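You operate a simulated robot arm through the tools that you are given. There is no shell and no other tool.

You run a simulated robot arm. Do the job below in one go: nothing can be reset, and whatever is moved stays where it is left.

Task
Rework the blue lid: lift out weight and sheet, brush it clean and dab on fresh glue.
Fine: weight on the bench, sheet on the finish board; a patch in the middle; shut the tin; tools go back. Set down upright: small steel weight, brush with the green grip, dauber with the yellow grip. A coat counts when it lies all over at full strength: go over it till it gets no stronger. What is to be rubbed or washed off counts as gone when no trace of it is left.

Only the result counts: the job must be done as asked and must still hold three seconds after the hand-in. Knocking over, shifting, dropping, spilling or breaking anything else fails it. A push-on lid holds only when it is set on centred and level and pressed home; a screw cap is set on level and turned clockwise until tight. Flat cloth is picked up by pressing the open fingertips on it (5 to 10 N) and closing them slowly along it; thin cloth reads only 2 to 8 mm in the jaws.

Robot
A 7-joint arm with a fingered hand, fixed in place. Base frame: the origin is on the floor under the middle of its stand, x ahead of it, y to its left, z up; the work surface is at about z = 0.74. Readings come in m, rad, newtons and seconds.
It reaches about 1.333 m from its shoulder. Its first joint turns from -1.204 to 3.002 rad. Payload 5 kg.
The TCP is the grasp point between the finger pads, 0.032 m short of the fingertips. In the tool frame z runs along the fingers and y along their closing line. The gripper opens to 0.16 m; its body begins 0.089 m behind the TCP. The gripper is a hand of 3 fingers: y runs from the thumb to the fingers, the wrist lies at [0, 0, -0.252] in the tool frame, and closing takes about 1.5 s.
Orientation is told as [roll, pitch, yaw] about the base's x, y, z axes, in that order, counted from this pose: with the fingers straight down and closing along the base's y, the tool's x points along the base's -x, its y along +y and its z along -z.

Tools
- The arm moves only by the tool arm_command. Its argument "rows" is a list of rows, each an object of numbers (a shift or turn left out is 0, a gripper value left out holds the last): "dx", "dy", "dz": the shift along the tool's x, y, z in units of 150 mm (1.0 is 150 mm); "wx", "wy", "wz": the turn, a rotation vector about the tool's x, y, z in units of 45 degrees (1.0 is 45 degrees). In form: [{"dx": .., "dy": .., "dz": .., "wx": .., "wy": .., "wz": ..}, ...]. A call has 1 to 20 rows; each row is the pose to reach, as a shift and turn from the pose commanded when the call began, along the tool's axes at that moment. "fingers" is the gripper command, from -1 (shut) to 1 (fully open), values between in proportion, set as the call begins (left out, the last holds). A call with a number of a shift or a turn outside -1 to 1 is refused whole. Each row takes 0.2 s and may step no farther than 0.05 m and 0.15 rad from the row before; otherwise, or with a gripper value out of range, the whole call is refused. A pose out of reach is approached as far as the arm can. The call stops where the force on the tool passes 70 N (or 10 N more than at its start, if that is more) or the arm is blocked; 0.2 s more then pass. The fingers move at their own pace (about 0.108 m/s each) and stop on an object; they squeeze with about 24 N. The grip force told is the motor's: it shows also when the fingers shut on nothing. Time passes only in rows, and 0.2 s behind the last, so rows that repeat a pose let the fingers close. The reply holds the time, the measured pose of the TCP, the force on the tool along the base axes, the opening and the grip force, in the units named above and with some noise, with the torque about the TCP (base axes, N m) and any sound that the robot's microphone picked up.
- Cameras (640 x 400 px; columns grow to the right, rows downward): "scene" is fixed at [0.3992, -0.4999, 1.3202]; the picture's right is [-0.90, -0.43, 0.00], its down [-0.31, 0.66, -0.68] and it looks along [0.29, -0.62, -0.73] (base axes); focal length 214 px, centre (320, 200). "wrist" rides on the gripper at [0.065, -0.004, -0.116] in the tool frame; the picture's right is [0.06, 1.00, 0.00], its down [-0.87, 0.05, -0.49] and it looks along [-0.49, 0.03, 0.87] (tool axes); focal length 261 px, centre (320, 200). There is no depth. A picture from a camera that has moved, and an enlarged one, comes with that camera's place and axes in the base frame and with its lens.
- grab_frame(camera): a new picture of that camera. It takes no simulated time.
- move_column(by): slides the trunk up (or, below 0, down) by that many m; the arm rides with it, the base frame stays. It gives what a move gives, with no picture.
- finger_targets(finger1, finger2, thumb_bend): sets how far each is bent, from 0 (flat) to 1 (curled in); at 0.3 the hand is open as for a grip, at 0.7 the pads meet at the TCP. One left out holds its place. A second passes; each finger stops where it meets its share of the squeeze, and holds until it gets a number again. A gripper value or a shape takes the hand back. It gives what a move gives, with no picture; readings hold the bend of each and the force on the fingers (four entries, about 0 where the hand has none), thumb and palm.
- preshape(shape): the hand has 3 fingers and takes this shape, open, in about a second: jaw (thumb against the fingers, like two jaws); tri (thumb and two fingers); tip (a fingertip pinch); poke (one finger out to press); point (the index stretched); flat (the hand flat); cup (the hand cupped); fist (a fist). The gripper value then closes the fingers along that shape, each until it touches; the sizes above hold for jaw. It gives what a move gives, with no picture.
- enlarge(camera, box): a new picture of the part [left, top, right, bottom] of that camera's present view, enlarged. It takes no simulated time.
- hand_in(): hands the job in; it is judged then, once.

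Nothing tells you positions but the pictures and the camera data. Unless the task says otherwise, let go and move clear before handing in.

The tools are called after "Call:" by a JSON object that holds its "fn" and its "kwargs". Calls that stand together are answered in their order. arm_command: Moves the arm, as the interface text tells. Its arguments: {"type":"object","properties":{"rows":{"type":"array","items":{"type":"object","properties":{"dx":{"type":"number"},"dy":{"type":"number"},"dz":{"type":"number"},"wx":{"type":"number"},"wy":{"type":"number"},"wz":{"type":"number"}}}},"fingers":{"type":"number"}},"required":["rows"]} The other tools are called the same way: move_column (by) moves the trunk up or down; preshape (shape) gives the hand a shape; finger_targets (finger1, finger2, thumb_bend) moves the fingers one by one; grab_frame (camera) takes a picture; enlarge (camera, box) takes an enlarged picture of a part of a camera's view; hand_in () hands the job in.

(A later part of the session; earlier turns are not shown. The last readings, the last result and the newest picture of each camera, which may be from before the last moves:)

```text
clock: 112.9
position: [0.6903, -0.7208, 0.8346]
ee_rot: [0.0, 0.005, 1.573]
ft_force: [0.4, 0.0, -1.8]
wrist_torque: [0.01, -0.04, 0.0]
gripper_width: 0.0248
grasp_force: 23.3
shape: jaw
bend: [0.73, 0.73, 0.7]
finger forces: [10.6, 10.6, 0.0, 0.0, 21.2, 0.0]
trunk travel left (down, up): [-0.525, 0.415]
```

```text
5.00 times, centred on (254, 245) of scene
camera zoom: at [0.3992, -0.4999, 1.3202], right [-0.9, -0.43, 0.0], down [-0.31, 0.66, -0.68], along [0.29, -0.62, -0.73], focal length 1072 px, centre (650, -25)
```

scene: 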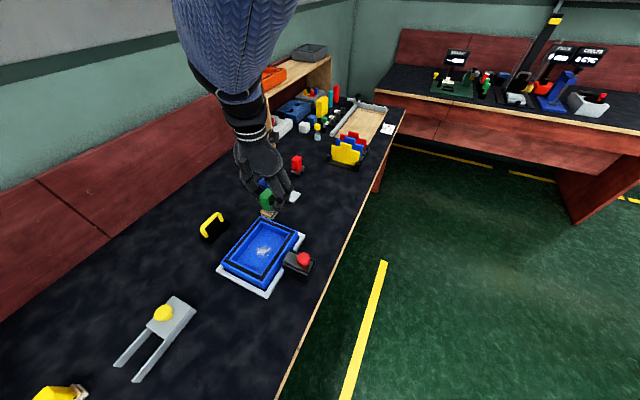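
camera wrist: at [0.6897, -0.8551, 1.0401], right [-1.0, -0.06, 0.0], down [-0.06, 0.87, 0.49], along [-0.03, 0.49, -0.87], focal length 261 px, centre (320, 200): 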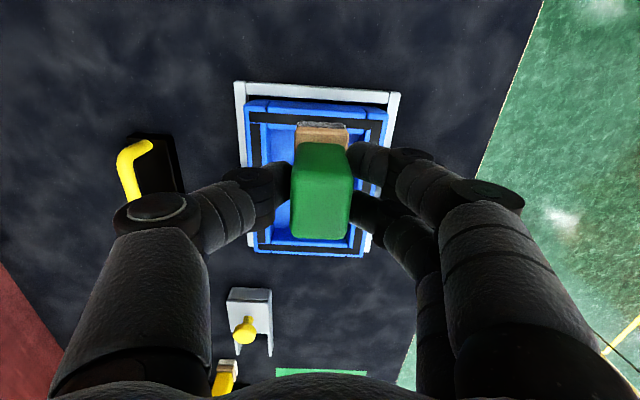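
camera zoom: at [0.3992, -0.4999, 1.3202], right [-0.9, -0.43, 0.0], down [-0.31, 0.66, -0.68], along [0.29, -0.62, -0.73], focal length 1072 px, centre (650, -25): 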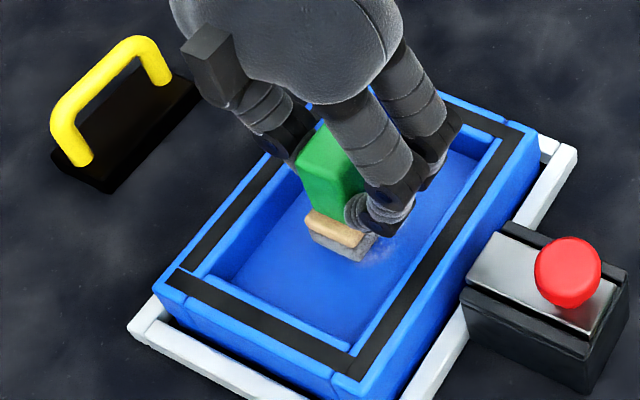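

Call:
{"fn": "arm_command", "kwargs": {"rows": [{"dz": 0.007}, {"dz": 0.013}]}}

Call:
{"fn": "arm_command", "kwargs": {"rows": [{"dz": 0.007}, {"dz": 0.013}]}}

Call:
{"fn": "arm_command", "kwargs": {"rows": [{"dz": 0.007}, {"dz": 0.013}]}}

```text
clock: 113.5
position: [0.6899, -0.7204, 0.8335]
ee_rot: [-0.001, 0.005, 1.572]
ft_force: [0.5, 0.1, -1.3]
wrist_torque: [-0.02, 0.0, 0.0]
gripper_width: 0.0248
grasp_force: 24.0
shape: jaw
bend: [0.73, 0.73, 0.7]
finger forces: [10.6, 10.7, 0.0, 0.1, 21.2, 0.1]
trunk travel left (down, up): [-0.525, 0.415]
```

```text
clock: 114.1
position: [0.6907, -0.7215, 0.8318]
ee_rot: [0.0, 0.004, 1.574]
ft_force: [-0.3, -1.4, -0.9]
wrist_torque: [0.0, 0.0, -0.02]
gripper_width: 0.0247
grasp_force: 24.0
shape: jaw
bend: [0.73, 0.73, 0.7]
finger forces: [10.5, 10.6, 0.1, 0.0, 21.2, 0.0]
trunk travel left (down, up): [-0.525, 0.415]
```

```text
clock: 114.7
position: [0.6904, -0.7211, 0.8296]
ee_rot: [-0.002, 0.005, 1.574]
ft_force: [0.4, 0.2, -0.9]
wrist_torque: [-0.01, 0.02, -0.01]
gripper_width: 0.0252
grasp_force: 23.9
shape: jaw
bend: [0.73, 0.73, 0.7]
finger forces: [10.6, 10.6, 0.0, 0.0, 21.2, 0.0]
trunk travel left (down, up): [-0.525, 0.415]
```

Call:
{"fn": "arm_command", "kwargs": {"rows": [{"dz": 0.007}, {"dz": 0.013}]}}

Call:
{"fn": "arm_command", "kwargs": {"rows": [{"dz": 0.007}, {"dz": 0.013}]}}

Call:
{"fn": "arm_command", "kwargs": {"rows": [{"dz": 0.007}, {"dz": 0.013}]}}

```text
clock: 115.3
position: [0.6904, -0.7207, 0.8271]
ee_rot: [-0.001, 0.006, 1.573]
ft_force: [-0.4, -0.5, -0.6]
wrist_torque: [0.02, 0.0, -0.04]
gripper_width: 0.0249
grasp_force: 24.1
shape: jaw
bend: [0.73, 0.73, 0.7]
finger forces: [10.6, 10.6, 0.1, 0.0, 21.2, 0.1]
trunk travel left (down, up): [-0.525, 0.415]
```

```text
clock: 115.9
position: [0.6898, -0.7203, 0.827]
ee_rot: [-0.003, 0.007, 1.575]
ft_force: [0.0, -0.6, 5.5]
wrist_torque: [-0.01, 0.05, 0.02]
gripper_width: 0.0251
grasp_force: 24.4
shape: jaw
bend: [0.73, 0.73, 0.7]
finger forces: [11.3, 11.1, 0.0, 0.1, 22.5, 0.0]
trunk travel left (down, up): [-0.525, 0.415]
```

```text
clock: 116.5
position: [0.6905, -0.7206, 0.8255]
ee_rot: [-0.002, 0.006, 1.574]
ft_force: [1.6, -2.3, 16.3]
wrist_torque: [-0.06, 0.04, -0.03]
gripper_width: 0.0253
grasp_force: 24.3
shape: jaw
bend: [0.73, 0.73, 0.71]
finger forces: [12.7, 12.8, 0.1, 0.0, 25.9, 0.0]
trunk travel left (down, up): [-0.525, 0.415]
```

The brush touches at z≈0.827. I'll relax to about 10 N and stroke back and forth along y over the patch.

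Call:
{"fn": "arm_command", "kwargs": {"rows": [{"dz": -0.007, "dx": 0.08}, {"dz": -0.007, "dx": 0.16}, {"dz": -0.007, "dx": 0.24}, {"dz": -0.007, "dx": 0.16}, {"dz": -0.007, "dx": 0.08}, {"dz": -0.007, "dx": 0}, {"dz": -0.007, "dx": -0.08}, {"dz": -0.007, "dx": -0.16}, {"dz": -0.007, "dx": -0.24}, {"dz": -0.007, "dx": -0.16}, {"dz": -0.007, "dx": -0.08}, {"dz": -0.007, "dx": 0}]}}

Call:
{"fn": "enlarge", "kwargs": {"camera": "scene", "box": [206, 205, 302, 285]}}

Call:
{"fn": "grab_frame", "kwargs": {"camera": "wrist"}}

```text
clock: 119.1
position: [0.6898, -0.7187, 0.8255]
ee_rot: [-0.002, 0.005, 1.575]
ft_force: [1.9, 4.3, 12.7]
wrist_torque: [0.12, 0.02, -0.01]
gripper_width: 0.0255
grasp_force: 24.3
shape: jaw
bend: [0.73, 0.73, 0.71]
finger forces: [12.6, 12.4, 0.1, 0.0, 25.9, 0.0]
trunk travel left (down, up): [-0.525, 0.415]
```

```text
5.00 times, centred on (254, 245) of scene
camera zoom: at [0.3992, -0.4999, 1.3202], right [-0.9, -0.43, 0.0], down [-0.31, 0.66, -0.68], along [0.29, -0.62, -0.73], focal length 1072 px, centre (650, -25)
```

zoom: 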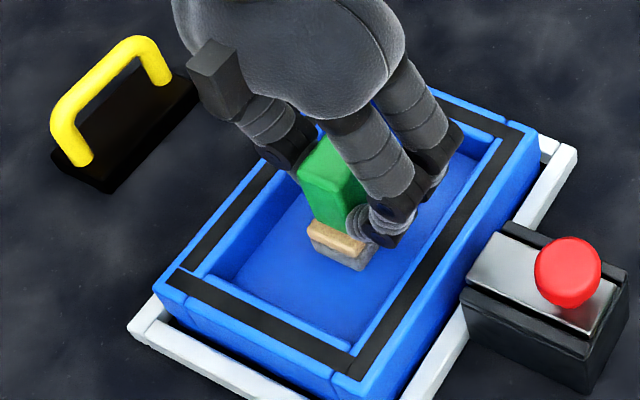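

```text
taken
camera wrist: at [0.6934, -0.7842, 0.9407], right [-1.0, -0.07, 0.0], down [-0.06, 0.87, 0.49], along [-0.03, 0.49, -0.87], focal length 261 px, centre (320, 200)
```

wrist: 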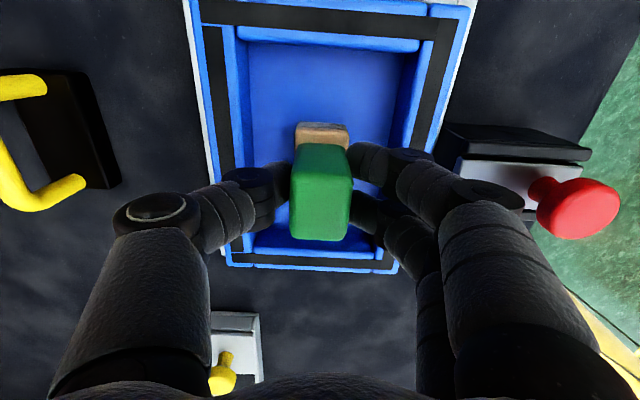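

The patch is coming off. I'll stroke also to either side in x to cover its full width.

Call:
{"fn": "arm_command", "kwargs": {"rows": [{"dy": 0.06, "dx": 0.0}, {"dy": 0.115, "dx": 0.08}, {"dy": 0.115, "dx": 0.16}, {"dy": 0.115, "dx": 0.24}, {"dy": 0.115, "dx": 0.16}, {"dy": 0.115, "dx": 0.08}, {"dy": 0.115, "dx": 0}, {"dy": 0.115, "dx": -0.08}, {"dy": 0.115, "dx": -0.16}, {"dy": 0.115, "dx": -0.24}, {"dy": 0.115, "dx": -0.16}, {"dy": 0.115, "dx": -0.08}, {"dy": 0.115, "dx": 0}, {"dy": 0.06, "dx": 0}, {"dy": 0.0, "dx": 0}]}}

Call:
{"fn": "arm_command", "kwargs": {"rows": [{"dy": -0.06, "dx": 0.0}, {"dy": -0.115, "dx": 0.08}, {"dy": -0.115, "dx": 0.16}, {"dy": -0.115, "dx": 0.24}, {"dy": -0.115, "dx": 0.16}, {"dy": -0.115, "dx": 0.08}, {"dy": -0.115, "dx": 0}, {"dy": -0.115, "dx": -0.08}, {"dy": -0.115, "dx": -0.16}, {"dy": -0.115, "dx": -0.24}, {"dy": -0.115, "dx": -0.16}, {"dy": -0.115, "dx": -0.08}, {"dy": -0.115, "dx": 0}, {"dy": -0.06, "dx": 0}, {"dy": 0.0, "dx": 0}]}}

Call:
{"fn": "enlarge", "kwargs": {"camera": "scene", "box": [206, 205, 302, 285]}}

```text
clock: 122.3
position: [0.6888, -0.7204, 0.8265]
ee_rot: [-0.001, 0.005, 1.572]
ft_force: [-2.8, 0.0, 10.8]
wrist_torque: [-0.01, 0.12, -0.03]
gripper_width: 0.0255
grasp_force: 23.9
shape: jaw
bend: [0.73, 0.73, 0.71]
finger forces: [13.6, 13.6, 0.0, 0.0, 23.6, 0.0]
trunk travel left (down, up): [-0.525, 0.415]
```

```text
clock: 125.5
position: [0.6899, -0.721, 0.8266]
ee_rot: [-0.004, 0.006, 1.575]
ft_force: [2.6, -1.1, 11.1]
wrist_torque: [0.01, -0.07, 0.02]
gripper_width: 0.0254
grasp_force: 24.2
shape: jaw
bend: [0.73, 0.73, 0.71]
finger forces: [11.9, 11.9, 0.0, 0.0, 26.3, 0.1]
trunk travel left (down, up): [-0.525, 0.415]
```

```text
5.00 times, centred on (254, 245) of scene
camera zoom: at [0.3992, -0.4999, 1.3202], right [-0.9, -0.43, 0.0], down [-0.31, 0.66, -0.68], along [0.29, -0.62, -0.73], focal length 1072 px, centre (650, -25)
```

zoom: 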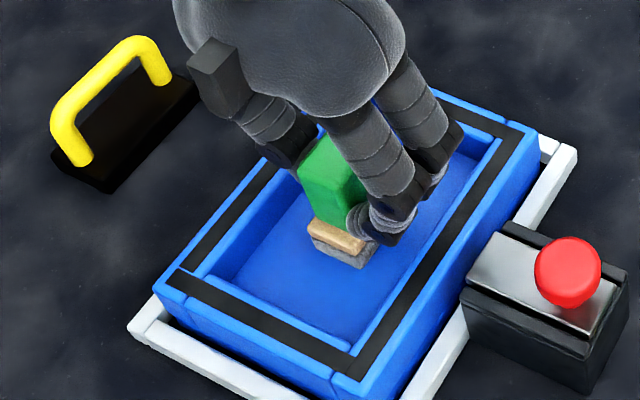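

I'll add crosswise strokes over the whole middle area for good measure, then lift and inspect.

Call:
{"fn": "arm_command", "kwargs": {"rows": [{"dy": 0.08, "dx": 0.1}, {"dy": 0.16, "dx": 0.2}, {"dy": 0.08, "dx": 0.2}, {"dy": 0.0, "dx": 0.2}, {"dy": -0.08, "dx": 0.2}, {"dy": -0.16, "dx": 0.2}, {"dy": -0.16, "dx": 0.1}, {"dy": -0.08, "dx": 0.1}, {"dy": 0.0, "dx": 0.1}, {"dy": 0.08, "dx": 0.1}, {"dy": 0.16, "dx": 0.1}, {"dy": 0.16, "dx": 0}, {"dy": 0.08, "dx": 0}, {"dy": 0.0, "dx": 0}, {"dy": -0.08, "dx": 0}, {"dy": -0.16, "dx": 0}, {"dy": -0.16, "dx": -0.1}, {"dy": -0.08, "dx": -0.1}, {"dy": 0.0, "dx": -0.1}, {"dy": 0.0, "dx": 0}]}}

Call:
{"fn": "arm_command", "kwargs": {"rows": [{"dy": 0.08, "dx": -0.1}, {"dy": 0.16, "dx": -0.1}, {"dy": 0.16, "dx": -0.2}, {"dy": 0.08, "dx": -0.2}, {"dy": 0.0, "dx": -0.2}, {"dy": -0.08, "dx": -0.2}, {"dy": -0.16, "dx": -0.2}, {"dy": -0.08, "dx": -0.1}, {"dy": 0.0, "dx": 0}, {"dy": 0.0, "dx": 0, "dz": -0.1}, {"dy": 0.0, "dx": 0, "dz": -0.3}, {"dy": 0.0, "dx": 0.2, "dz": -0.5}, {"dx": 0.5, "dz": -0.6}, {"dx": 0.8, "dz": -0.6}, {"dx": 1.0, "dz": -0.6}]}}

Call:
{"fn": "enlarge", "kwargs": {"camera": "scene", "box": [206, 205, 302, 285]}}

Call:
{"fn": "enlarge", "kwargs": {"camera": "scene", "box": [236, 225, 292, 265]}}

Call:
{"fn": "grab_frame", "kwargs": {"camera": "wrist"}}

```text
clock: 129.7
position: [0.6907, -0.7202, 0.8264]
ee_rot: [0.001, 0.006, 1.575]
ft_force: [1.5, 3.2, 8.2]
wrist_torque: [0.06, 0.0, -0.04]
gripper_width: 0.0255
grasp_force: 24.2
shape: jaw
bend: [0.73, 0.73, 0.71]
finger forces: [12.4, 12.1, 0.0, 0.1, 25.3, 0.1]
trunk travel left (down, up): [-0.525, 0.415]
```

```text
clock: 132.9
position: [0.6916, -0.8702, 0.9159]
ee_rot: [-0.001, 0.005, 1.575]
ft_force: [0.2, -0.3, -1.0]
wrist_torque: [0.02, -0.02, 0.04]
gripper_width: 0.0255
grasp_force: 24.2
shape: jaw
bend: [0.73, 0.73, 0.71]
finger forces: [11.6, 11.5, 0.0, 0.1, 23.1, 0.0]
trunk travel left (down, up): [-0.525, 0.415]
```

```text
5.00 times, centred on (254, 245) of scene
camera zoom: at [0.3992, -0.4999, 1.3202], right [-0.9, -0.43, 0.0], down [-0.31, 0.66, -0.68], along [0.29, -0.62, -0.73], focal length 1072 px, centre (650, -25)
```

zoom: 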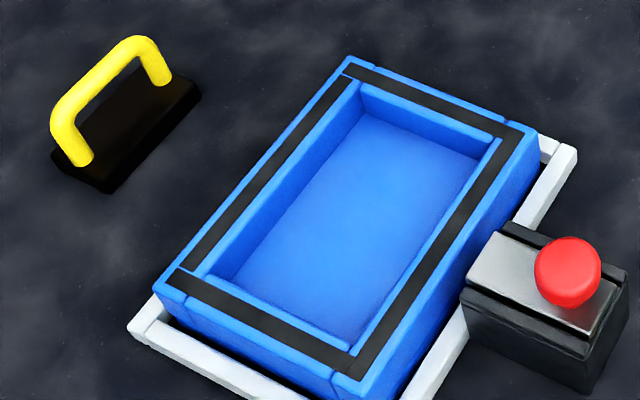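

```text
10.00 times, centred on (264, 245) of scene
camera zoom: at [0.3992, -0.4999, 1.3202], right [-0.9, -0.43, 0.0], down [-0.31, 0.66, -0.68], along [0.29, -0.62, -0.73], focal length 2145 px, centre (880, -250)
```

zoom: 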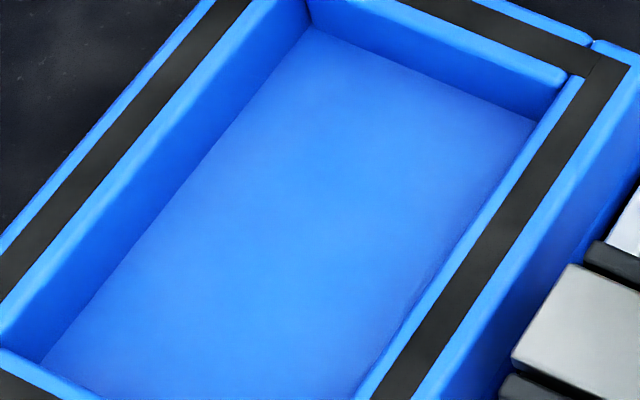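

```text
taken
camera wrist: at [0.6944, -0.9351, 1.0305], right [-1.0, -0.07, 0.0], down [-0.06, 0.87, 0.49], along [-0.03, 0.49, -0.87], focal length 261 px, centre (320, 200)
```

wrist: 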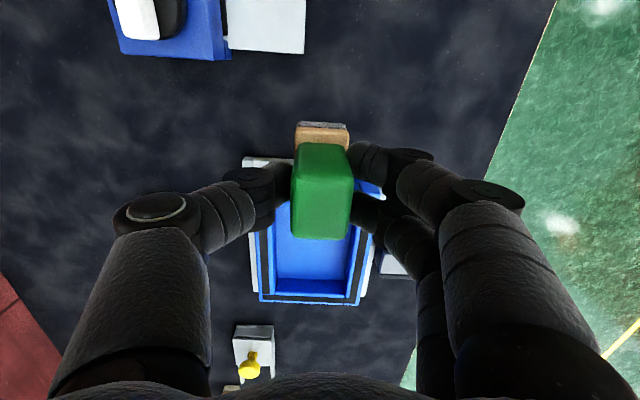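

The floor looks clean. I'll take the brush back to its place at (0.610, −1.090).

Call:
{"fn": "arm_command", "kwargs": {"rows": [{"dx": 0.2, "dy": 0.1, "dz": -0.1}, {"dx": 0.4, "dy": 0.25, "dz": -0.1}, {"dx": 0.6, "dy": 0.4, "dz": -0.1}, {"dx": 0.8, "dy": 0.5, "dz": -0.1}, {"dx": 0.98, "dy": 0.547, "dz": -0.1}]}}

Call:
{"fn": "arm_command", "kwargs": {"rows": [{"dx": 0.2}, {"dx": 0.4}, {"dx": 0.488}, {"dx": 0.488, "dz": 0.15}, {"dx": 0.488, "dz": 0.35}, {"dx": 0.488, "dz": 0.55}]}}

Call:
{"fn": "enlarge", "kwargs": {"camera": "scene", "box": [300, 140, 380, 200]}}

```text
clock: 134.1
position: [0.6088, -1.017, 0.9323]
ee_rot: [0.001, 0.005, 1.575]
ft_force: [0.5, 0.1, -1.0]
wrist_torque: [0.02, -0.01, 0.01]
gripper_width: 0.0254
grasp_force: 23.9
shape: jaw
bend: [0.73, 0.73, 0.71]
finger forces: [11.6, 11.3, 0.0, 0.0, 22.9, 0.0]
trunk travel left (down, up): [-0.525, 0.415]
```

```text
clock: 135.5
position: [0.6095, -1.0912, 0.8482]
ee_rot: [0.0, 0.002, 1.574]
ft_force: [0.9, 0.9, -0.5]
wrist_torque: [-0.01, 0.0, 0.06]
gripper_width: 0.0255
grasp_force: 24.4
shape: jaw
bend: [0.73, 0.73, 0.71]
finger forces: [11.4, 11.3, 0.0, 0.0, 22.8, 0.0]
trunk travel left (down, up): [-0.525, 0.415]
```

```text
6.67 times, centred on (340, 170) of scene
camera zoom: at [0.3992, -0.4999, 1.3202], right [-0.9, -0.43, 0.0], down [-0.31, 0.66, -0.68], along [0.29, -0.62, -0.73], focal length 1430 px, centre (187, 400)
```

zoom: 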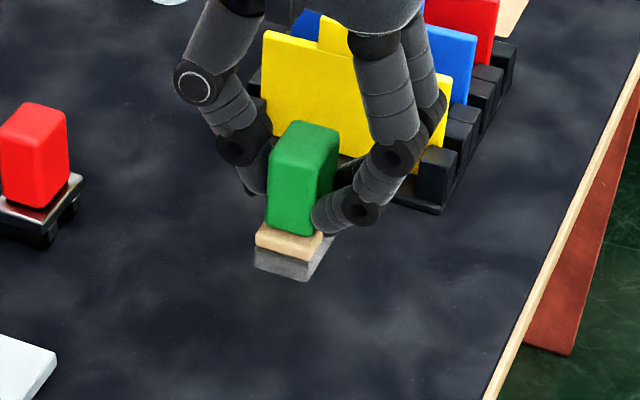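

Call:
{"fn": "arm_command", "kwargs": {"rows": [{"dz": 0.1}, {"dz": 0.2}, {"dz": 0.25}]}}

Call:
{"fn": "arm_command", "kwargs": {"rows": [{"dz": 0.007}, {"dz": 0.013}]}}

Call:
{"fn": "arm_command", "kwargs": {"rows": [{"dz": 0.007}, {"dz": 0.013}]}}

```text
clock: 136.3
position: [0.609, -1.0904, 0.8113]
ee_rot: [0.001, 0.004, 1.572]
ft_force: [-0.2, -0.5, -0.7]
wrist_torque: [0.03, -0.02, -0.01]
gripper_width: 0.0252
grasp_force: 24.0
shape: jaw
bend: [0.73, 0.73, 0.71]
finger forces: [11.4, 11.3, 0.0, 0.1, 22.7, 0.0]
trunk travel left (down, up): [-0.525, 0.415]
```

```text
clock: 136.9
position: [0.609, -1.0921, 0.811]
ee_rot: [0.0, 0.006, 1.574]
ft_force: [0.4, 1.1, -0.4]
wrist_torque: [-0.06, 0.01, 0.0]
gripper_width: 0.0254
grasp_force: 24.1
shape: jaw
bend: [0.73, 0.73, 0.71]
finger forces: [11.3, 11.3, 0.1, 0.0, 22.6, 0.0]
trunk travel left (down, up): [-0.525, 0.415]
```

```text
clock: 137.5
position: [0.6089, -1.0919, 0.8091]
ee_rot: [0.0, 0.007, 1.573]
ft_force: [0.1, -0.1, -1.3]
wrist_torque: [0.07, 0.03, 0.0]
gripper_width: 0.0255
grasp_force: 24.3
shape: jaw
bend: [0.73, 0.73, 0.71]
finger forces: [11.4, 11.3, 0.0, 0.1, 22.7, 0.1]
trunk travel left (down, up): [-0.525, 0.415]
```

Call:
{"fn": "arm_command", "kwargs": {"rows": [{"dz": 0.007}, {"dz": 0.013}]}}

Call:
{"fn": "arm_command", "kwargs": {"rows": [{"dz": 0.007}, {"dz": 0.013}]}}

```text
clock: 138.1
position: [0.61, -1.0914, 0.8064]
ee_rot: [-0.001, 0.004, 1.574]
ft_force: [-0.1, 0.3, 1.8]
wrist_torque: [0.0, 0.02, 0.0]
gripper_width: 0.0253
grasp_force: 23.9
shape: jaw
bend: [0.73, 0.73, 0.71]
finger forces: [11.5, 11.4, 0.0, 0.1, 23.0, 0.1]
trunk travel left (down, up): [-0.525, 0.415]
```

```text
clock: 138.7
position: [0.6086, -1.0919, 0.807]
ee_rot: [-0.002, 0.007, 1.574]
ft_force: [2.2, -1.7, 9.8]
wrist_torque: [-0.02, 0.02, 0.01]
gripper_width: 0.0256
grasp_force: 24.3
shape: jaw
bend: [0.73, 0.73, 0.71]
finger forces: [11.6, 11.7, 0.0, 0.0, 24.8, 0.0]
trunk travel left (down, up): [-0.525, 0.415]
```

The brush stands on the bench. I'll ease off, open the fingers and rise straight up.

Call:
{"fn": "arm_command", "kwargs": {"rows": [{"dz": -0.01}, {"dz": -0.012}]}}

Call:
{"fn": "arm_command", "kwargs": {"rows": [{"dz": 0}, {"dz": 0}, {"dz": 0}, {"dz": 0}], "fingers": -0.2}}

Call:
{"fn": "arm_command", "kwargs": {"rows": [{"dz": -0.2}, {"dz": -0.4}, {"dz": -0.6}, {"dz": -0.8}, {"dz": -1.0}]}}

Call:
{"fn": "enlarge", "kwargs": {"camera": "scene", "box": [316, 160, 364, 190]}}

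Call:
{"fn": "grab_frame", "kwargs": {"camera": "wrist"}}

```text
clock: 139.3
position: [0.6084, -1.0909, 0.8065]
ee_rot: [0.001, 0.005, 1.574]
ft_force: [2.3, -0.6, 4.6]
wrist_torque: [-0.03, -0.04, 0.01]
gripper_width: 0.0252
grasp_force: 24.2
shape: jaw
bend: [0.73, 0.73, 0.71]
finger forces: [11.3, 11.3, 0.0, 0.0, 24.6, 0.1]
trunk travel left (down, up): [-0.525, 0.415]
```

```text
clock: 140.3
position: [0.6087, -1.0923, 0.8065]
ee_rot: [-0.001, 0.007, 1.571]
ft_force: [0.0, 0.2, -0.2]
wrist_torque: [-0.01, -0.01, -0.02]
gripper_width: 0.0633
grasp_force: 0.1
shape: jaw
bend: [0.73, 0.73, 0.7]
finger forces: [0.0, 0.1, 0.1, 0.0, 0.1, 0.0]
trunk travel left (down, up): [-0.525, 0.415]
```

```text
clock: 141.5
position: [0.6092, -1.0901, 0.958]
ee_rot: [-0.001, 0.006, 1.575]
ft_force: [-0.2, 0.2, 0.3]
wrist_torque: [-0.03, 0.02, -0.01]
gripper_width: 0.0634
grasp_force: 0.0
shape: jaw
bend: [0.73, 0.73, 0.7]
finger forces: [0.0, 0.0, 0.1, 0.0, 0.0, 0.0]
trunk travel left (down, up): [-0.525, 0.415]
```

```text
13.33 times, centred on (340, 175) of scene
camera zoom: at [0.3992, -0.4999, 1.3202], right [-0.9, -0.43, 0.0], down [-0.31, 0.66, -0.68], along [0.29, -0.62, -0.73], focal length 2860 px, centre (53, 533)
```

zoom: 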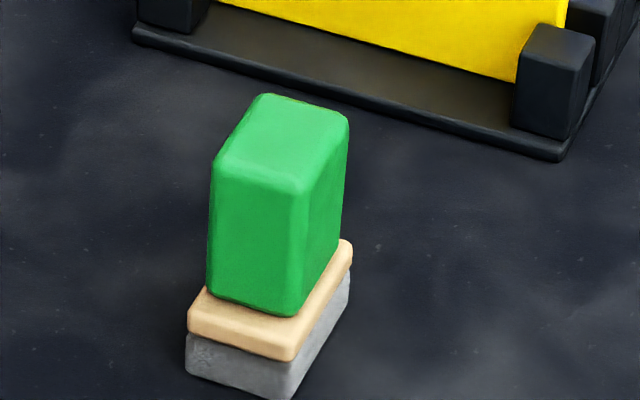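

```text
taken
camera wrist: at [0.6124, -1.1543, 1.0721], right [-1.0, -0.07, 0.0], down [-0.06, 0.87, 0.49], along [-0.03, 0.49, -0.87], focal length 261 px, centre (320, 200)
```

wrist: 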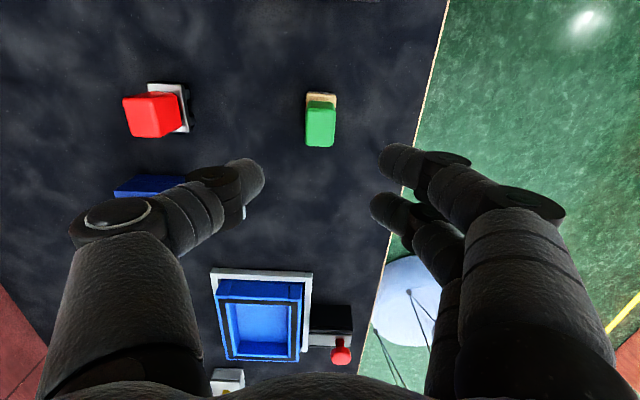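

The brush is back and upright. Let me check the lid floor for any trace left.

Call:
{"fn": "enlarge", "kwargs": {"camera": "wrist", "box": [205, 262, 325, 368]}}

Call:
{"fn": "enlarge", "kwargs": {"camera": "scene", "box": [242, 228, 290, 264]}}

```text
3.77 times, centred on (265, 315) of wrist
camera zoom: at [0.6124, -1.1543, 1.0721], right [-1.0, -0.07, 0.0], down [-0.06, 0.87, 0.49], along [-0.03, 0.49, -0.87], focal length 984 px, centre (528, -234)
```

zoom: 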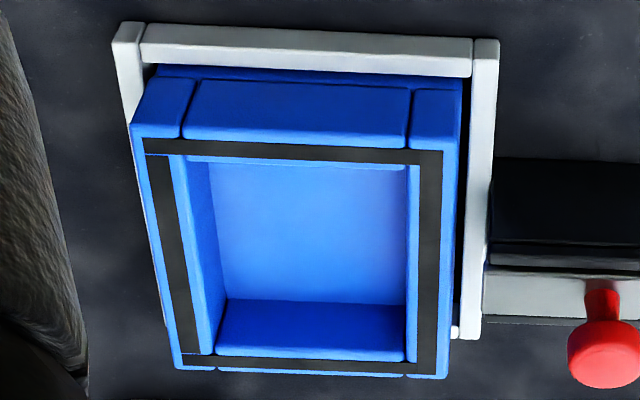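

```text
11.11 times, centred on (266, 246) of scene
camera zoom: at [0.3992, -0.4999, 1.3202], right [-0.9, -0.43, 0.0], down [-0.31, 0.66, -0.68], along [0.29, -0.62, -0.73], focal length 2383 px, centre (920, -311)
```

zoom: 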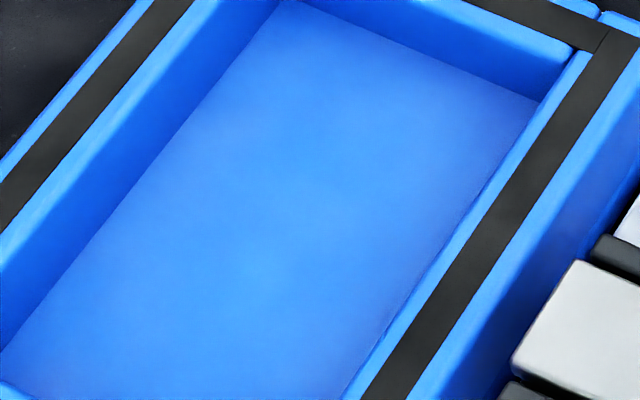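

No trace is visible. Next the tin: I'll travel towards it, checking the lid floor on the way.

Call:
{"fn": "arm_command", "kwargs": {"rows": [{"dz": -0.2}, {"dx": -0.25, "dy": -0.07, "dz": -0.3}, {"dx": -0.5, "dy": -0.14, "dz": -0.3}, {"dx": -0.75, "dy": -0.21, "dz": -0.3}, {"dx": -1.0, "dy": -0.285, "dz": -0.3}]}}

Call:
{"fn": "arm_command", "kwargs": {"rows": [{"dx": -0.25, "dy": -0.07}, {"dx": -0.5, "dy": -0.14}, {"dx": -0.75, "dy": -0.21}, {"dx": -1.0, "dy": -0.285}]}}

Call:
{"fn": "enlarge", "kwargs": {"camera": "wrist", "box": [240, 90, 440, 240]}}

Call:
{"fn": "arm_command", "kwargs": {"rows": [{"dx": -0.25, "dy": -0.07}, {"dx": -0.5, "dy": -0.14}, {"dx": -0.75, "dy": -0.21}, {"dx": -1.0, "dy": -0.285}]}}

Call:
{"fn": "grab_frame", "kwargs": {"camera": "wrist"}}

```text
clock: 142.7
position: [0.6497, -0.9394, 1.002]
ee_rot: [0.001, 0.006, 1.574]
ft_force: [-0.3, -0.6, -0.6]
wrist_torque: [0.0, -0.01, 0.02]
gripper_width: 0.0636
grasp_force: 0.0
shape: jaw
bend: [0.73, 0.73, 0.7]
finger forces: [0.0, 0.0, 0.1, 0.0, 0.0, 0.0]
trunk travel left (down, up): [-0.525, 0.415]
```

```text
clock: 143.7
position: [0.6938, -0.7888, 0.9998]
ee_rot: [0.002, 0.005, 1.573]
ft_force: [0.1, 0.2, 0.2]
wrist_torque: [0.01, -0.01, -0.01]
gripper_width: 0.0638
grasp_force: 0.0
shape: jaw
bend: [0.73, 0.73, 0.7]
finger forces: [0.1, 0.0, 0.0, 0.0, 0.0, 0.0]
trunk travel left (down, up): [-0.525, 0.415]
```

```text
2.67 times, centred on (340, 165) of wrist
camera zoom: at [0.697, -0.8541, 1.1137], right [-1.0, -0.06, 0.0], down [-0.06, 0.87, 0.49], along [-0.03, 0.49, -0.87], focal length 695 px, centre (267, 293)
```

zoom: 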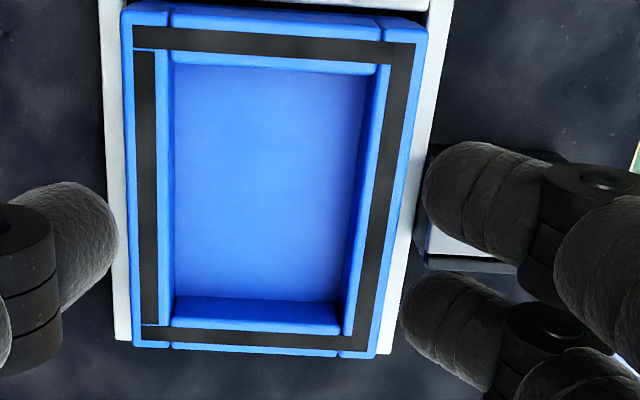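

```text
clock: 144.7
position: [0.7361, -0.6393, 0.9987]
ee_rot: [0.0, 0.006, 1.572]
ft_force: [0.5, 0.5, 0.4]
wrist_torque: [0.03, -0.01, 0.02]
gripper_width: 0.0637
grasp_force: 0.2
shape: jaw
bend: [0.73, 0.73, 0.7]
finger forces: [0.1, 0.0, 0.0, 0.1, 0.0, 0.1]
trunk travel left (down, up): [-0.525, 0.415]
```

```text
taken
camera wrist: at [0.7395, -0.704, 1.1132], right [-1.0, -0.06, 0.0], down [-0.06, 0.87, 0.49], along [-0.03, 0.49, -0.87], focal length 261 px, centre (320, 200)
```

wrist: 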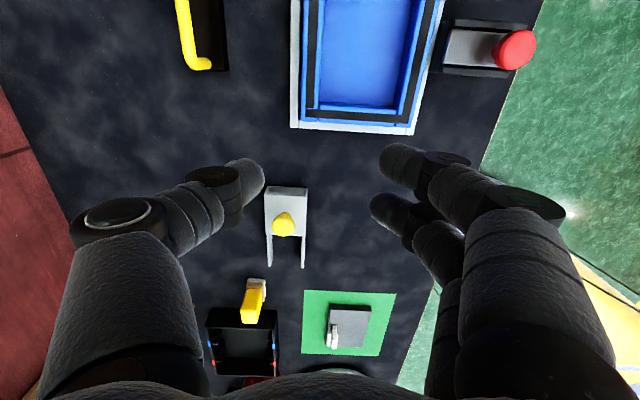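

The lid floor (centre about (0.689, −0.719)) is clean. Now I'll hover over the tin's yellow knob at about (0.780, −0.478).

Call:
{"fn": "arm_command", "kwargs": {"rows": [{"dx": -0.25, "dy": -0.07}, {"dx": -0.5, "dy": -0.15}, {"dx": -0.75, "dy": -0.22}, {"dx": -1.0, "dy": -0.293, "dz": 0.1}, {"dx": -1.0, "dy": -0.293, "dz": 0.4}, {"dx": -1.0, "dy": -0.293, "dz": 0.65}], "fingers": -0.4}}

Call:
{"fn": "grab_frame", "kwargs": {"camera": "wrist"}}

Call:
{"fn": "enlarge", "kwargs": {"camera": "scene", "box": [110, 260, 222, 330]}}

```text
clock: 146.1
position: [0.7817, -0.4887, 0.899]
ee_rot: [-0.002, 0.005, 1.573]
ft_force: [0.3, 0.9, 0.4]
wrist_torque: [0.01, 0.02, 0.02]
gripper_width: 0.0486
grasp_force: 0.1
shape: jaw
bend: [0.73, 0.73, 0.7]
finger forces: [0.0, 0.1, 0.1, 0.1, 0.0, 0.0]
trunk travel left (down, up): [-0.525, 0.415]
```

```text
taken
camera wrist: at [0.7844, -0.5542, 1.0139], right [-1.0, -0.07, 0.0], down [-0.06, 0.87, 0.49], along [-0.03, 0.49, -0.87], focal length 261 px, centre (320, 200)
```

wrist: 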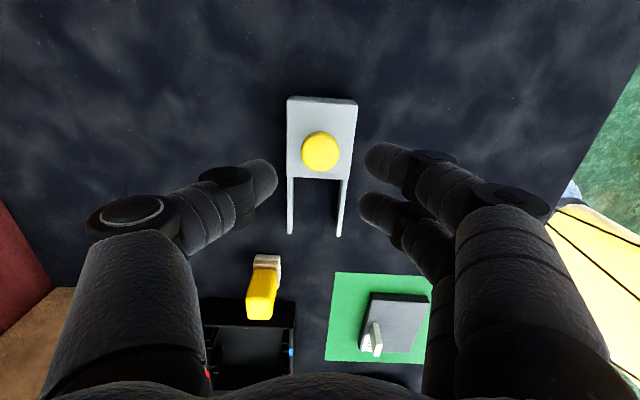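

```text
5.71 times, centred on (166, 295) of scene
camera zoom: at [0.3992, -0.4999, 1.3202], right [-0.9, -0.43, 0.0], down [-0.31, 0.66, -0.68], along [0.29, -0.62, -0.73], focal length 1226 px, centre (1200, -343)
```

zoom: 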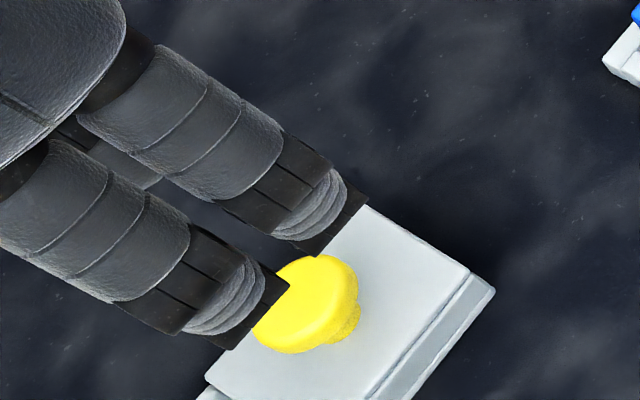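

The knob is about 3.4 cm wide with its top at z≈0.792. I'll open a bit more, centre on it and lower.

Call:
{"fn": "arm_command", "kwargs": {"rows": [{"dx": -0.06, "dy": 0.01}, {"dx": -0.06, "dy": 0.01, "dz": 0.2}, {"dx": -0.06, "dy": 0.01, "dz": 0.35}], "fingers": -0.2}}

Call:
{"fn": "grab_frame", "kwargs": {"camera": "wrist"}}

```text
clock: 146.9
position: [0.7786, -0.481, 0.8476]
ee_rot: [0.0, 0.005, 1.572]
ft_force: [-0.3, 0.3, 0.0]
wrist_torque: [-0.02, 0.02, 0.01]
gripper_width: 0.0636
grasp_force: 0.1
shape: jaw
bend: [0.73, 0.73, 0.7]
finger forces: [0.0, 0.0, 0.1, 0.0, 0.0, 0.0]
trunk travel left (down, up): [-0.525, 0.415]
```

```text
taken
camera wrist: at [0.7816, -0.5462, 0.9619], right [-1.0, -0.06, 0.0], down [-0.06, 0.87, 0.49], along [-0.03, 0.49, -0.87], focal length 261 px, centre (320, 200)
```

wrist: 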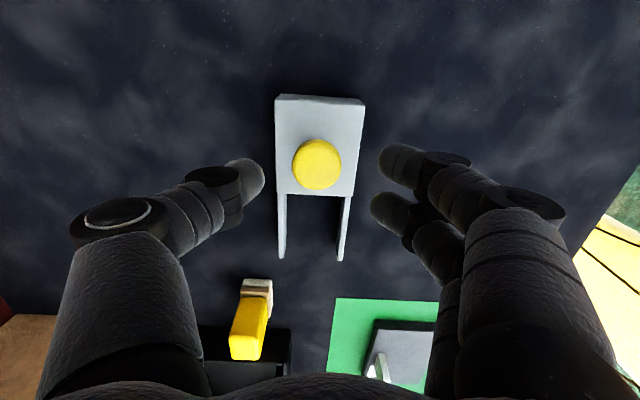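

Call:
{"fn": "arm_command", "kwargs": {"rows": [{"dx": -0.013, "dz": 0.1}, {"dx": -0.013, "dz": 0.2}, {"dx": -0.013, "dz": 0.27}]}}

Call:
{"fn": "grab_frame", "kwargs": {"camera": "wrist"}}

Call:
{"fn": "enlarge", "kwargs": {"camera": "scene", "box": [110, 260, 222, 330]}}

```text
clock: 147.7
position: [0.7779, -0.4794, 0.8055]
ee_rot: [0.0, 0.006, 1.576]
ft_force: [0.5, 0.8, -0.6]
wrist_torque: [-0.01, 0.02, -0.03]
gripper_width: 0.0636
grasp_force: 0.1
shape: jaw
bend: [0.73, 0.73, 0.7]
finger forces: [0.0, 0.1, 0.1, 0.1, 0.0, 0.1]
trunk travel left (down, up): [-0.525, 0.415]
```

```text
taken
camera wrist: at [0.782, -0.5442, 0.9212], right [-1.0, -0.07, 0.0], down [-0.06, 0.87, 0.49], along [-0.03, 0.49, -0.87], focal length 261 px, centre (320, 200)
```

wrist: 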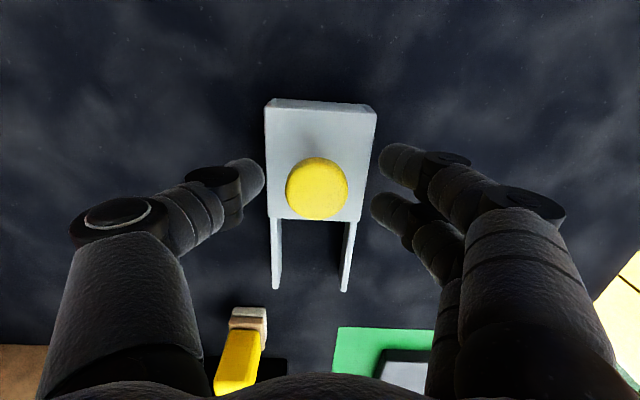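

```text
5.71 times, centred on (166, 295) of scene
camera zoom: at [0.3992, -0.4999, 1.3202], right [-0.9, -0.43, 0.0], down [-0.31, 0.66, -0.68], along [0.29, -0.62, -0.73], focal length 1226 px, centre (1200, -343)
```

zoom: 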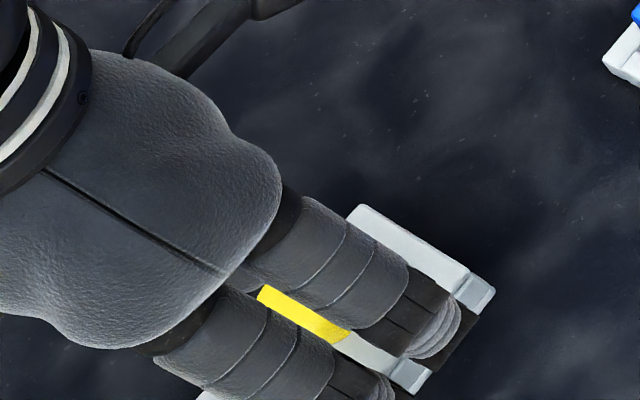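

The tips are beside the knob. I'll close on it.

Call:
{"fn": "arm_command", "kwargs": {"rows": [{"dz": 0}, {"dz": 0}, {"dz": 0}, {"dz": 0}, {"dz": 0}], "fingers": -1}}

Call:
{"fn": "grab_frame", "kwargs": {"camera": "wrist"}}

```text
clock: 148.9
position: [0.7781, -0.4787, 0.8074]
ee_rot: [0.002, 0.005, 1.573]
ft_force: [0.2, 1.8, -9.9]
wrist_torque: [0.06, -0.02, -0.01]
gripper_width: 0.0189
grasp_force: 23.2
shape: jaw
bend: [0.71, 0.71, 0.71]
finger forces: [9.6, 9.8, 0.0, 0.1, 21.0, 0.0]
trunk travel left (down, up): [-0.525, 0.415]
```

```text
taken
camera wrist: at [0.7822, -0.5443, 0.9207], right [-1.0, -0.07, 0.0], down [-0.06, 0.87, 0.49], along [-0.03, 0.49, -0.87], focal length 261 px, centre (320, 200)
```

wrist: 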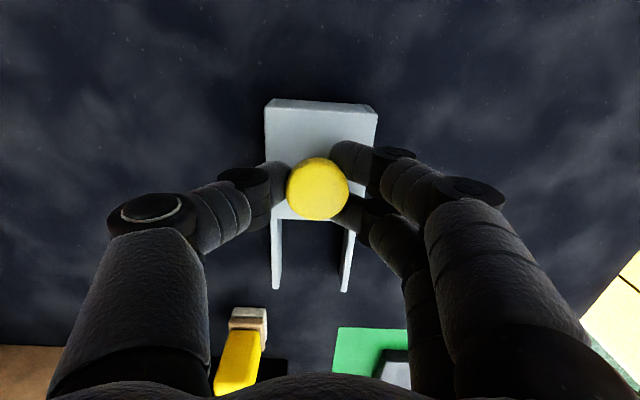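

The grip is under the knob's cap with a slight upward pull. I'll ease down a little, then start sliding the lid in +y.

Call:
{"fn": "arm_command", "kwargs": {"rows": [{"dz": 0.01}, {"dz": 0.015}]}}

Call:
{"fn": "arm_command", "kwargs": {"rows": [{"dx": -0.03}, {"dx": -0.06}, {"dx": -0.1}]}}

Call:
{"fn": "grab_frame", "kwargs": {"camera": "wrist"}}

```text
clock: 149.5
position: [0.7778, -0.4794, 0.8052]
ee_rot: [-0.001, 0.003, 1.574]
ft_force: [2.7, 0.7, -4.0]
wrist_torque: [0.02, -0.1, 0.05]
gripper_width: 0.0186
grasp_force: 23.8
shape: jaw
bend: [0.71, 0.71, 0.71]
finger forces: [8.9, 8.6, 0.0, 0.0, 20.0, 0.0]
trunk travel left (down, up): [-0.525, 0.415]
```

```text
clock: 150.3
position: [0.7788, -0.464, 0.8045]
ee_rot: [-0.001, 0.004, 1.574]
ft_force: [6.1, -1.4, -1.9]
wrist_torque: [-0.03, -0.19, 0.01]
gripper_width: 0.0183
grasp_force: 24.1
shape: jaw
bend: [0.71, 0.71, 0.71]
finger forces: [9.0, 8.5, 0.0, 0.1, 21.3, 0.1]
trunk travel left (down, up): [-0.525, 0.415]
```

```text
taken
camera wrist: at [0.7819, -0.5293, 0.9199], right [-1.0, -0.06, 0.0], down [-0.06, 0.87, 0.49], along [-0.03, 0.49, -0.87], focal length 261 px, centre (320, 200)
```

wrist: 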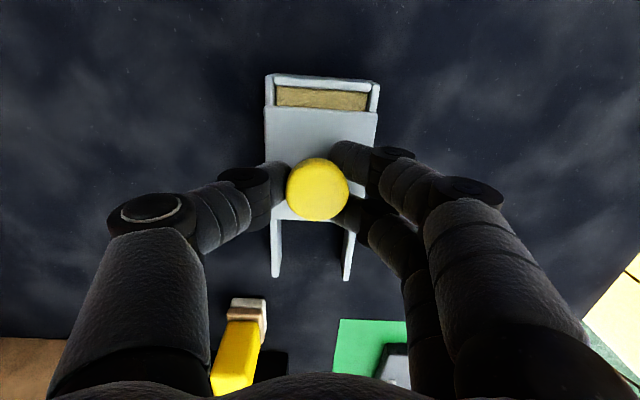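

The lid slides and uncovers the tan glue. I'll continue to the end of the rails.

Call:
{"fn": "arm_command", "kwargs": {"rows": [{"dx": -0.06, "dy": -0.013}, {"dx": -0.12, "dy": -0.013}, {"dx": -0.18, "dy": -0.013}, {"dx": -0.24, "dy": -0.013}, {"dx": -0.3, "dy": -0.013}]}}

Call:
{"fn": "grab_frame", "kwargs": {"camera": "wrist"}}

```text
clock: 151.5
position: [0.7804, -0.4195, 0.8053]
ee_rot: [0.0, 0.006, 1.574]
ft_force: [-3.5, -0.4, -3.1]
wrist_torque: [0.01, -0.05, 0.04]
gripper_width: 0.018
grasp_force: 23.8
shape: jaw
bend: [0.71, 0.71, 0.72]
finger forces: [11.3, 10.7, 0.0, 0.1, 18.5, 0.0]
trunk travel left (down, up): [-0.525, 0.415]
```

```text
taken
camera wrist: at [0.7833, -0.4848, 0.9193], right [-1.0, -0.07, 0.0], down [-0.06, 0.87, 0.49], along [-0.03, 0.49, -0.87], focal length 261 px, centre (320, 200)
```

wrist: 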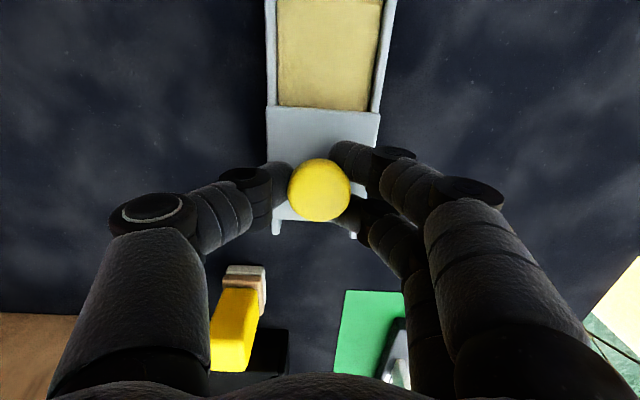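

Call:
{"fn": "arm_command", "kwargs": {"rows": [{"dx": -0.03, "dy": 0.008}, {"dx": -0.06, "dy": 0.008}, {"dx": -0.075, "dy": 0.008}]}}

Call:
{"fn": "grab_frame", "kwargs": {"camera": "wrist"}}

```text
clock: 152.3
position: [0.7787, -0.4087, 0.8047]
ee_rot: [0.0, 0.004, 1.571]
ft_force: [5.3, -1.4, -6.2]
wrist_torque: [-0.01, -0.16, 0.04]
gripper_width: 0.0181
grasp_force: 24.1
shape: jaw
bend: [0.71, 0.71, 0.71]
finger forces: [10.7, 10.1, 0.0, 0.1, 21.7, 0.1]
trunk travel left (down, up): [-0.525, 0.415]
```

```text
taken
camera wrist: at [0.7828, -0.4732, 0.9194], right [-1.0, -0.06, 0.0], down [-0.06, 0.87, 0.49], along [-0.03, 0.49, -0.87], focal length 261 px, centre (320, 200)
```

wrist: 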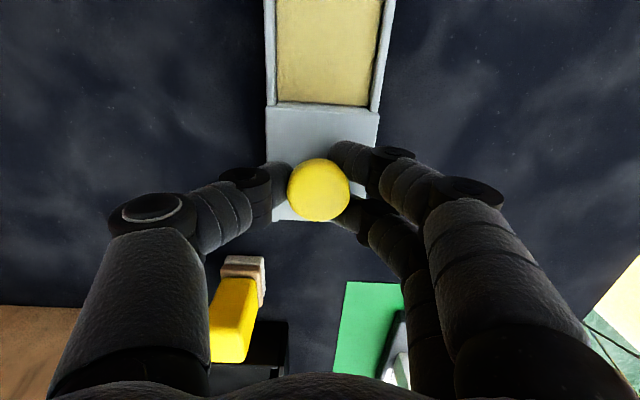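

The well is open and the lid rests on its rails. I'll release the knob and rise.

Call:
{"fn": "arm_command", "kwargs": {"rows": [{"dz": 0}, {"dz": 0}, {"dz": 0}, {"dz": 0}], "fingers": -0.2}}

Call:
{"fn": "arm_command", "kwargs": {"rows": [{"dz": -0.1}, {"dz": -0.3}, {"dz": -0.5}, {"dz": -0.75}, {"dz": -1.0}]}}

Call:
{"fn": "grab_frame", "kwargs": {"camera": "wrist"}}

Call:
{"fn": "enlarge", "kwargs": {"camera": "scene", "box": [94, 265, 222, 345]}}

```text
clock: 153.3
position: [0.778, -0.4082, 0.8058]
ee_rot: [0.0, 0.004, 1.575]
ft_force: [0.5, -0.6, 1.3]
wrist_torque: [0.02, 0.03, 0.0]
gripper_width: 0.0635
grasp_force: 0.1
shape: jaw
bend: [0.73, 0.73, 0.7]
finger forces: [0.0, 0.1, 0.1, 0.1, 0.1, 0.0]
trunk travel left (down, up): [-0.525, 0.415]
```

```text
clock: 154.5
position: [0.7772, -0.4079, 0.957]
ee_rot: [0.002, 0.005, 1.573]
ft_force: [-0.4, 0.7, 0.1]
wrist_torque: [0.01, 0.0, 0.01]
gripper_width: 0.0635
grasp_force: 0.2
shape: jaw
bend: [0.73, 0.73, 0.7]
finger forces: [0.0, 0.1, 0.0, 0.0, 0.1, 0.0]
trunk travel left (down, up): [-0.525, 0.415]
```

```text
taken
camera wrist: at [0.7814, -0.4727, 1.0713], right [-1.0, -0.07, 0.0], down [-0.06, 0.87, 0.49], along [-0.03, 0.49, -0.87], focal length 261 px, centre (320, 200)
```

wrist: 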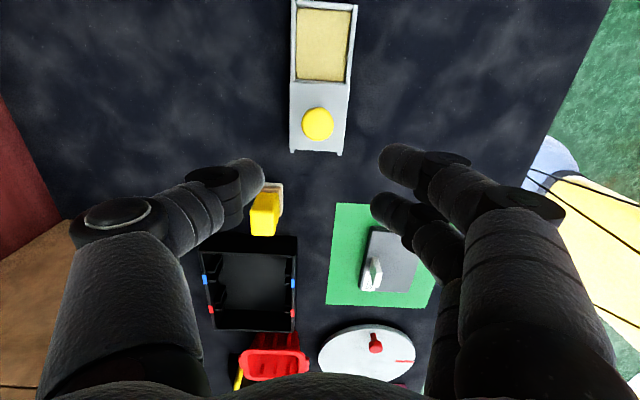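

```text
5.00 times, centred on (158, 305) of scene
camera zoom: at [0.3992, -0.4999, 1.3202], right [-0.9, -0.43, 0.0], down [-0.31, 0.66, -0.68], along [0.29, -0.62, -0.73], focal length 1072 px, centre (1130, -325)
```

zoom: 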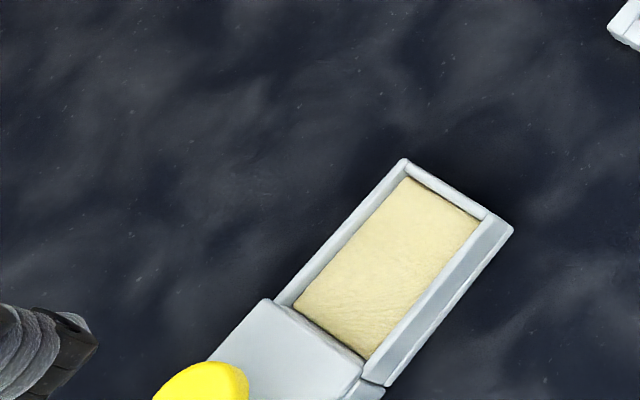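

The glue well (about 5.5 × 6.3 cm, centre (0.780, −0.478)) is open. Now I'll hover over the yellow dauber.

Call:
{"fn": "arm_command", "kwargs": {"rows": [{"dx": -0.2, "dy": -0.12}, {"dx": -0.4, "dy": -0.24}, {"dx": -0.6, "dy": -0.36}, {"dx": -0.75, "dy": -0.47}]}}

Call:
{"fn": "grab_frame", "kwargs": {"camera": "wrist"}}

Call:
{"fn": "enlarge", "kwargs": {"camera": "wrist", "box": [270, 90, 390, 190]}}

```text
clock: 155.5
position: [0.8501, -0.2965, 0.954]
ee_rot: [0.002, 0.007, 1.572]
ft_force: [0.0, 0.8, 0.2]
wrist_torque: [-0.03, 0.04, 0.01]
gripper_width: 0.0632
grasp_force: 0.1
shape: jaw
bend: [0.73, 0.73, 0.7]
finger forces: [0.0, 0.0, 0.0, 0.0, 0.1, 0.0]
trunk travel left (down, up): [-0.525, 0.415]
```

```text
taken
camera wrist: at [0.8527, -0.3607, 1.069], right [-1.0, -0.06, 0.0], down [-0.05, 0.87, 0.49], along [-0.03, 0.49, -0.87], focal length 261 px, centre (320, 200)
```

wrist: 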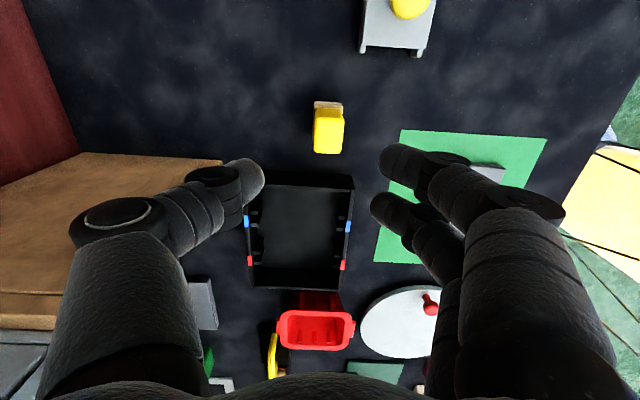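

```text
4.00 times, centred on (330, 140) of wrist
camera zoom: at [0.8527, -0.3607, 1.069], right [-1.0, -0.06, 0.0], down [-0.05, 0.87, 0.49], along [-0.03, 0.49, -0.87], focal length 1043 px, centre (280, 440)
```

zoom: 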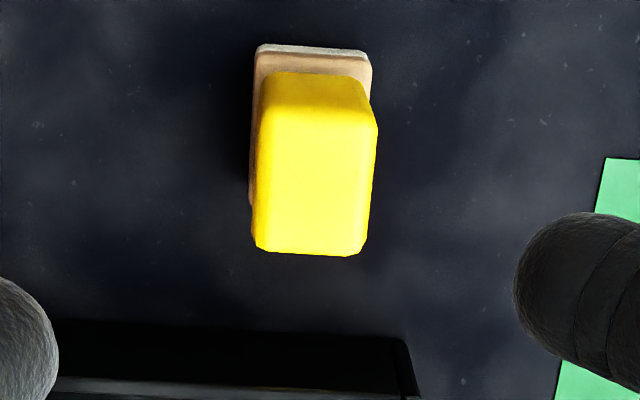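

The dauber's grip is centred at about (0.840, −0.290), same size as the brush. I'll line up and lower to z≈0.807.

Call:
{"fn": "arm_command", "kwargs": {"rows": [{"dx": -0.043, "dy": 0.065}, {"dx": -0.043, "dy": 0.065, "dz": 0.2}, {"dx": -0.043, "dy": 0.065, "dz": 0.4}, {"dx": -0.043, "dy": 0.065, "dz": 0.6}]}}

Call:
{"fn": "grab_frame", "kwargs": {"camera": "wrist"}}

```text
clock: 156.5
position: [0.8395, -0.2889, 0.8637]
ee_rot: [0.002, 0.005, 1.574]
ft_force: [-0.2, -0.4, 0.2]
wrist_torque: [0.01, 0.05, -0.01]
gripper_width: 0.0635
grasp_force: 0.1
shape: jaw
bend: [0.73, 0.73, 0.7]
finger forces: [0.1, 0.1, 0.0, 0.0, 0.1, 0.0]
trunk travel left (down, up): [-0.525, 0.415]
```

```text
taken
camera wrist: at [0.8426, -0.3533, 0.9782], right [-1.0, -0.07, 0.0], down [-0.06, 0.87, 0.49], along [-0.03, 0.49, -0.87], focal length 261 px, centre (320, 200)
```

wrist: 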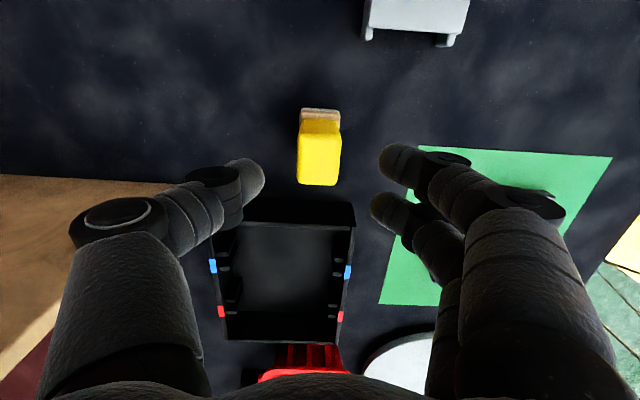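

Call:
{"fn": "arm_command", "kwargs": {"rows": [{"dz": 0.13}, {"dz": 0.26}, {"dz": 0.375}]}}

Call:
{"fn": "arm_command", "kwargs": {"rows": [{"dz": 0}, {"dz": 0}, {"dz": 0}, {"dz": 0}, {"dz": 0}], "fingers": -1}}

Call:
{"fn": "grab_frame", "kwargs": {"camera": "wrist"}}

```text
clock: 157.3
position: [0.8393, -0.2896, 0.8073]
ee_rot: [0.001, 0.004, 1.572]
ft_force: [0.4, 0.4, 0.0]
wrist_torque: [0.0, -0.01, -0.01]
gripper_width: 0.0635
grasp_force: 0.0
shape: jaw
bend: [0.73, 0.73, 0.7]
finger forces: [0.1, 0.0, 0.1, 0.0, 0.0, 0.0]
trunk travel left (down, up): [-0.525, 0.415]
```

```text
clock: 158.5
position: [0.8388, -0.2889, 0.8078]
ee_rot: [0.0, 0.006, 1.574]
ft_force: [0.7, -0.6, -0.2]
wrist_torque: [-0.01, 0.02, 0.03]
gripper_width: 0.0248
grasp_force: 23.9
shape: jaw
bend: [0.72, 0.72, 0.7]
finger forces: [10.7, 10.7, 0.1, 0.0, 21.4, 0.1]
trunk travel left (down, up): [-0.525, 0.415]
```

```text
taken
camera wrist: at [0.8425, -0.3539, 0.9226], right [-1.0, -0.06, 0.0], down [-0.06, 0.87, 0.49], along [-0.03, 0.49, -0.87], focal length 261 px, centre (320, 200)
```

wrist: 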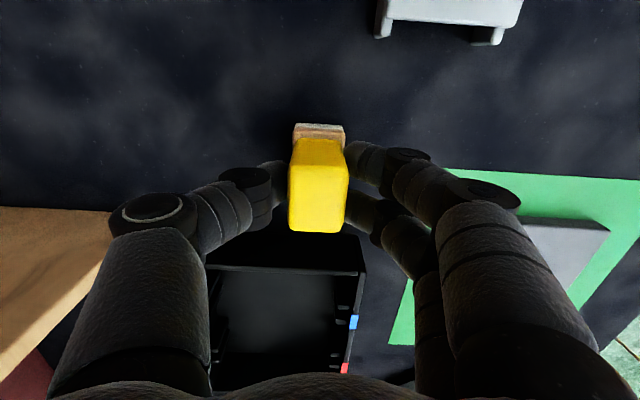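

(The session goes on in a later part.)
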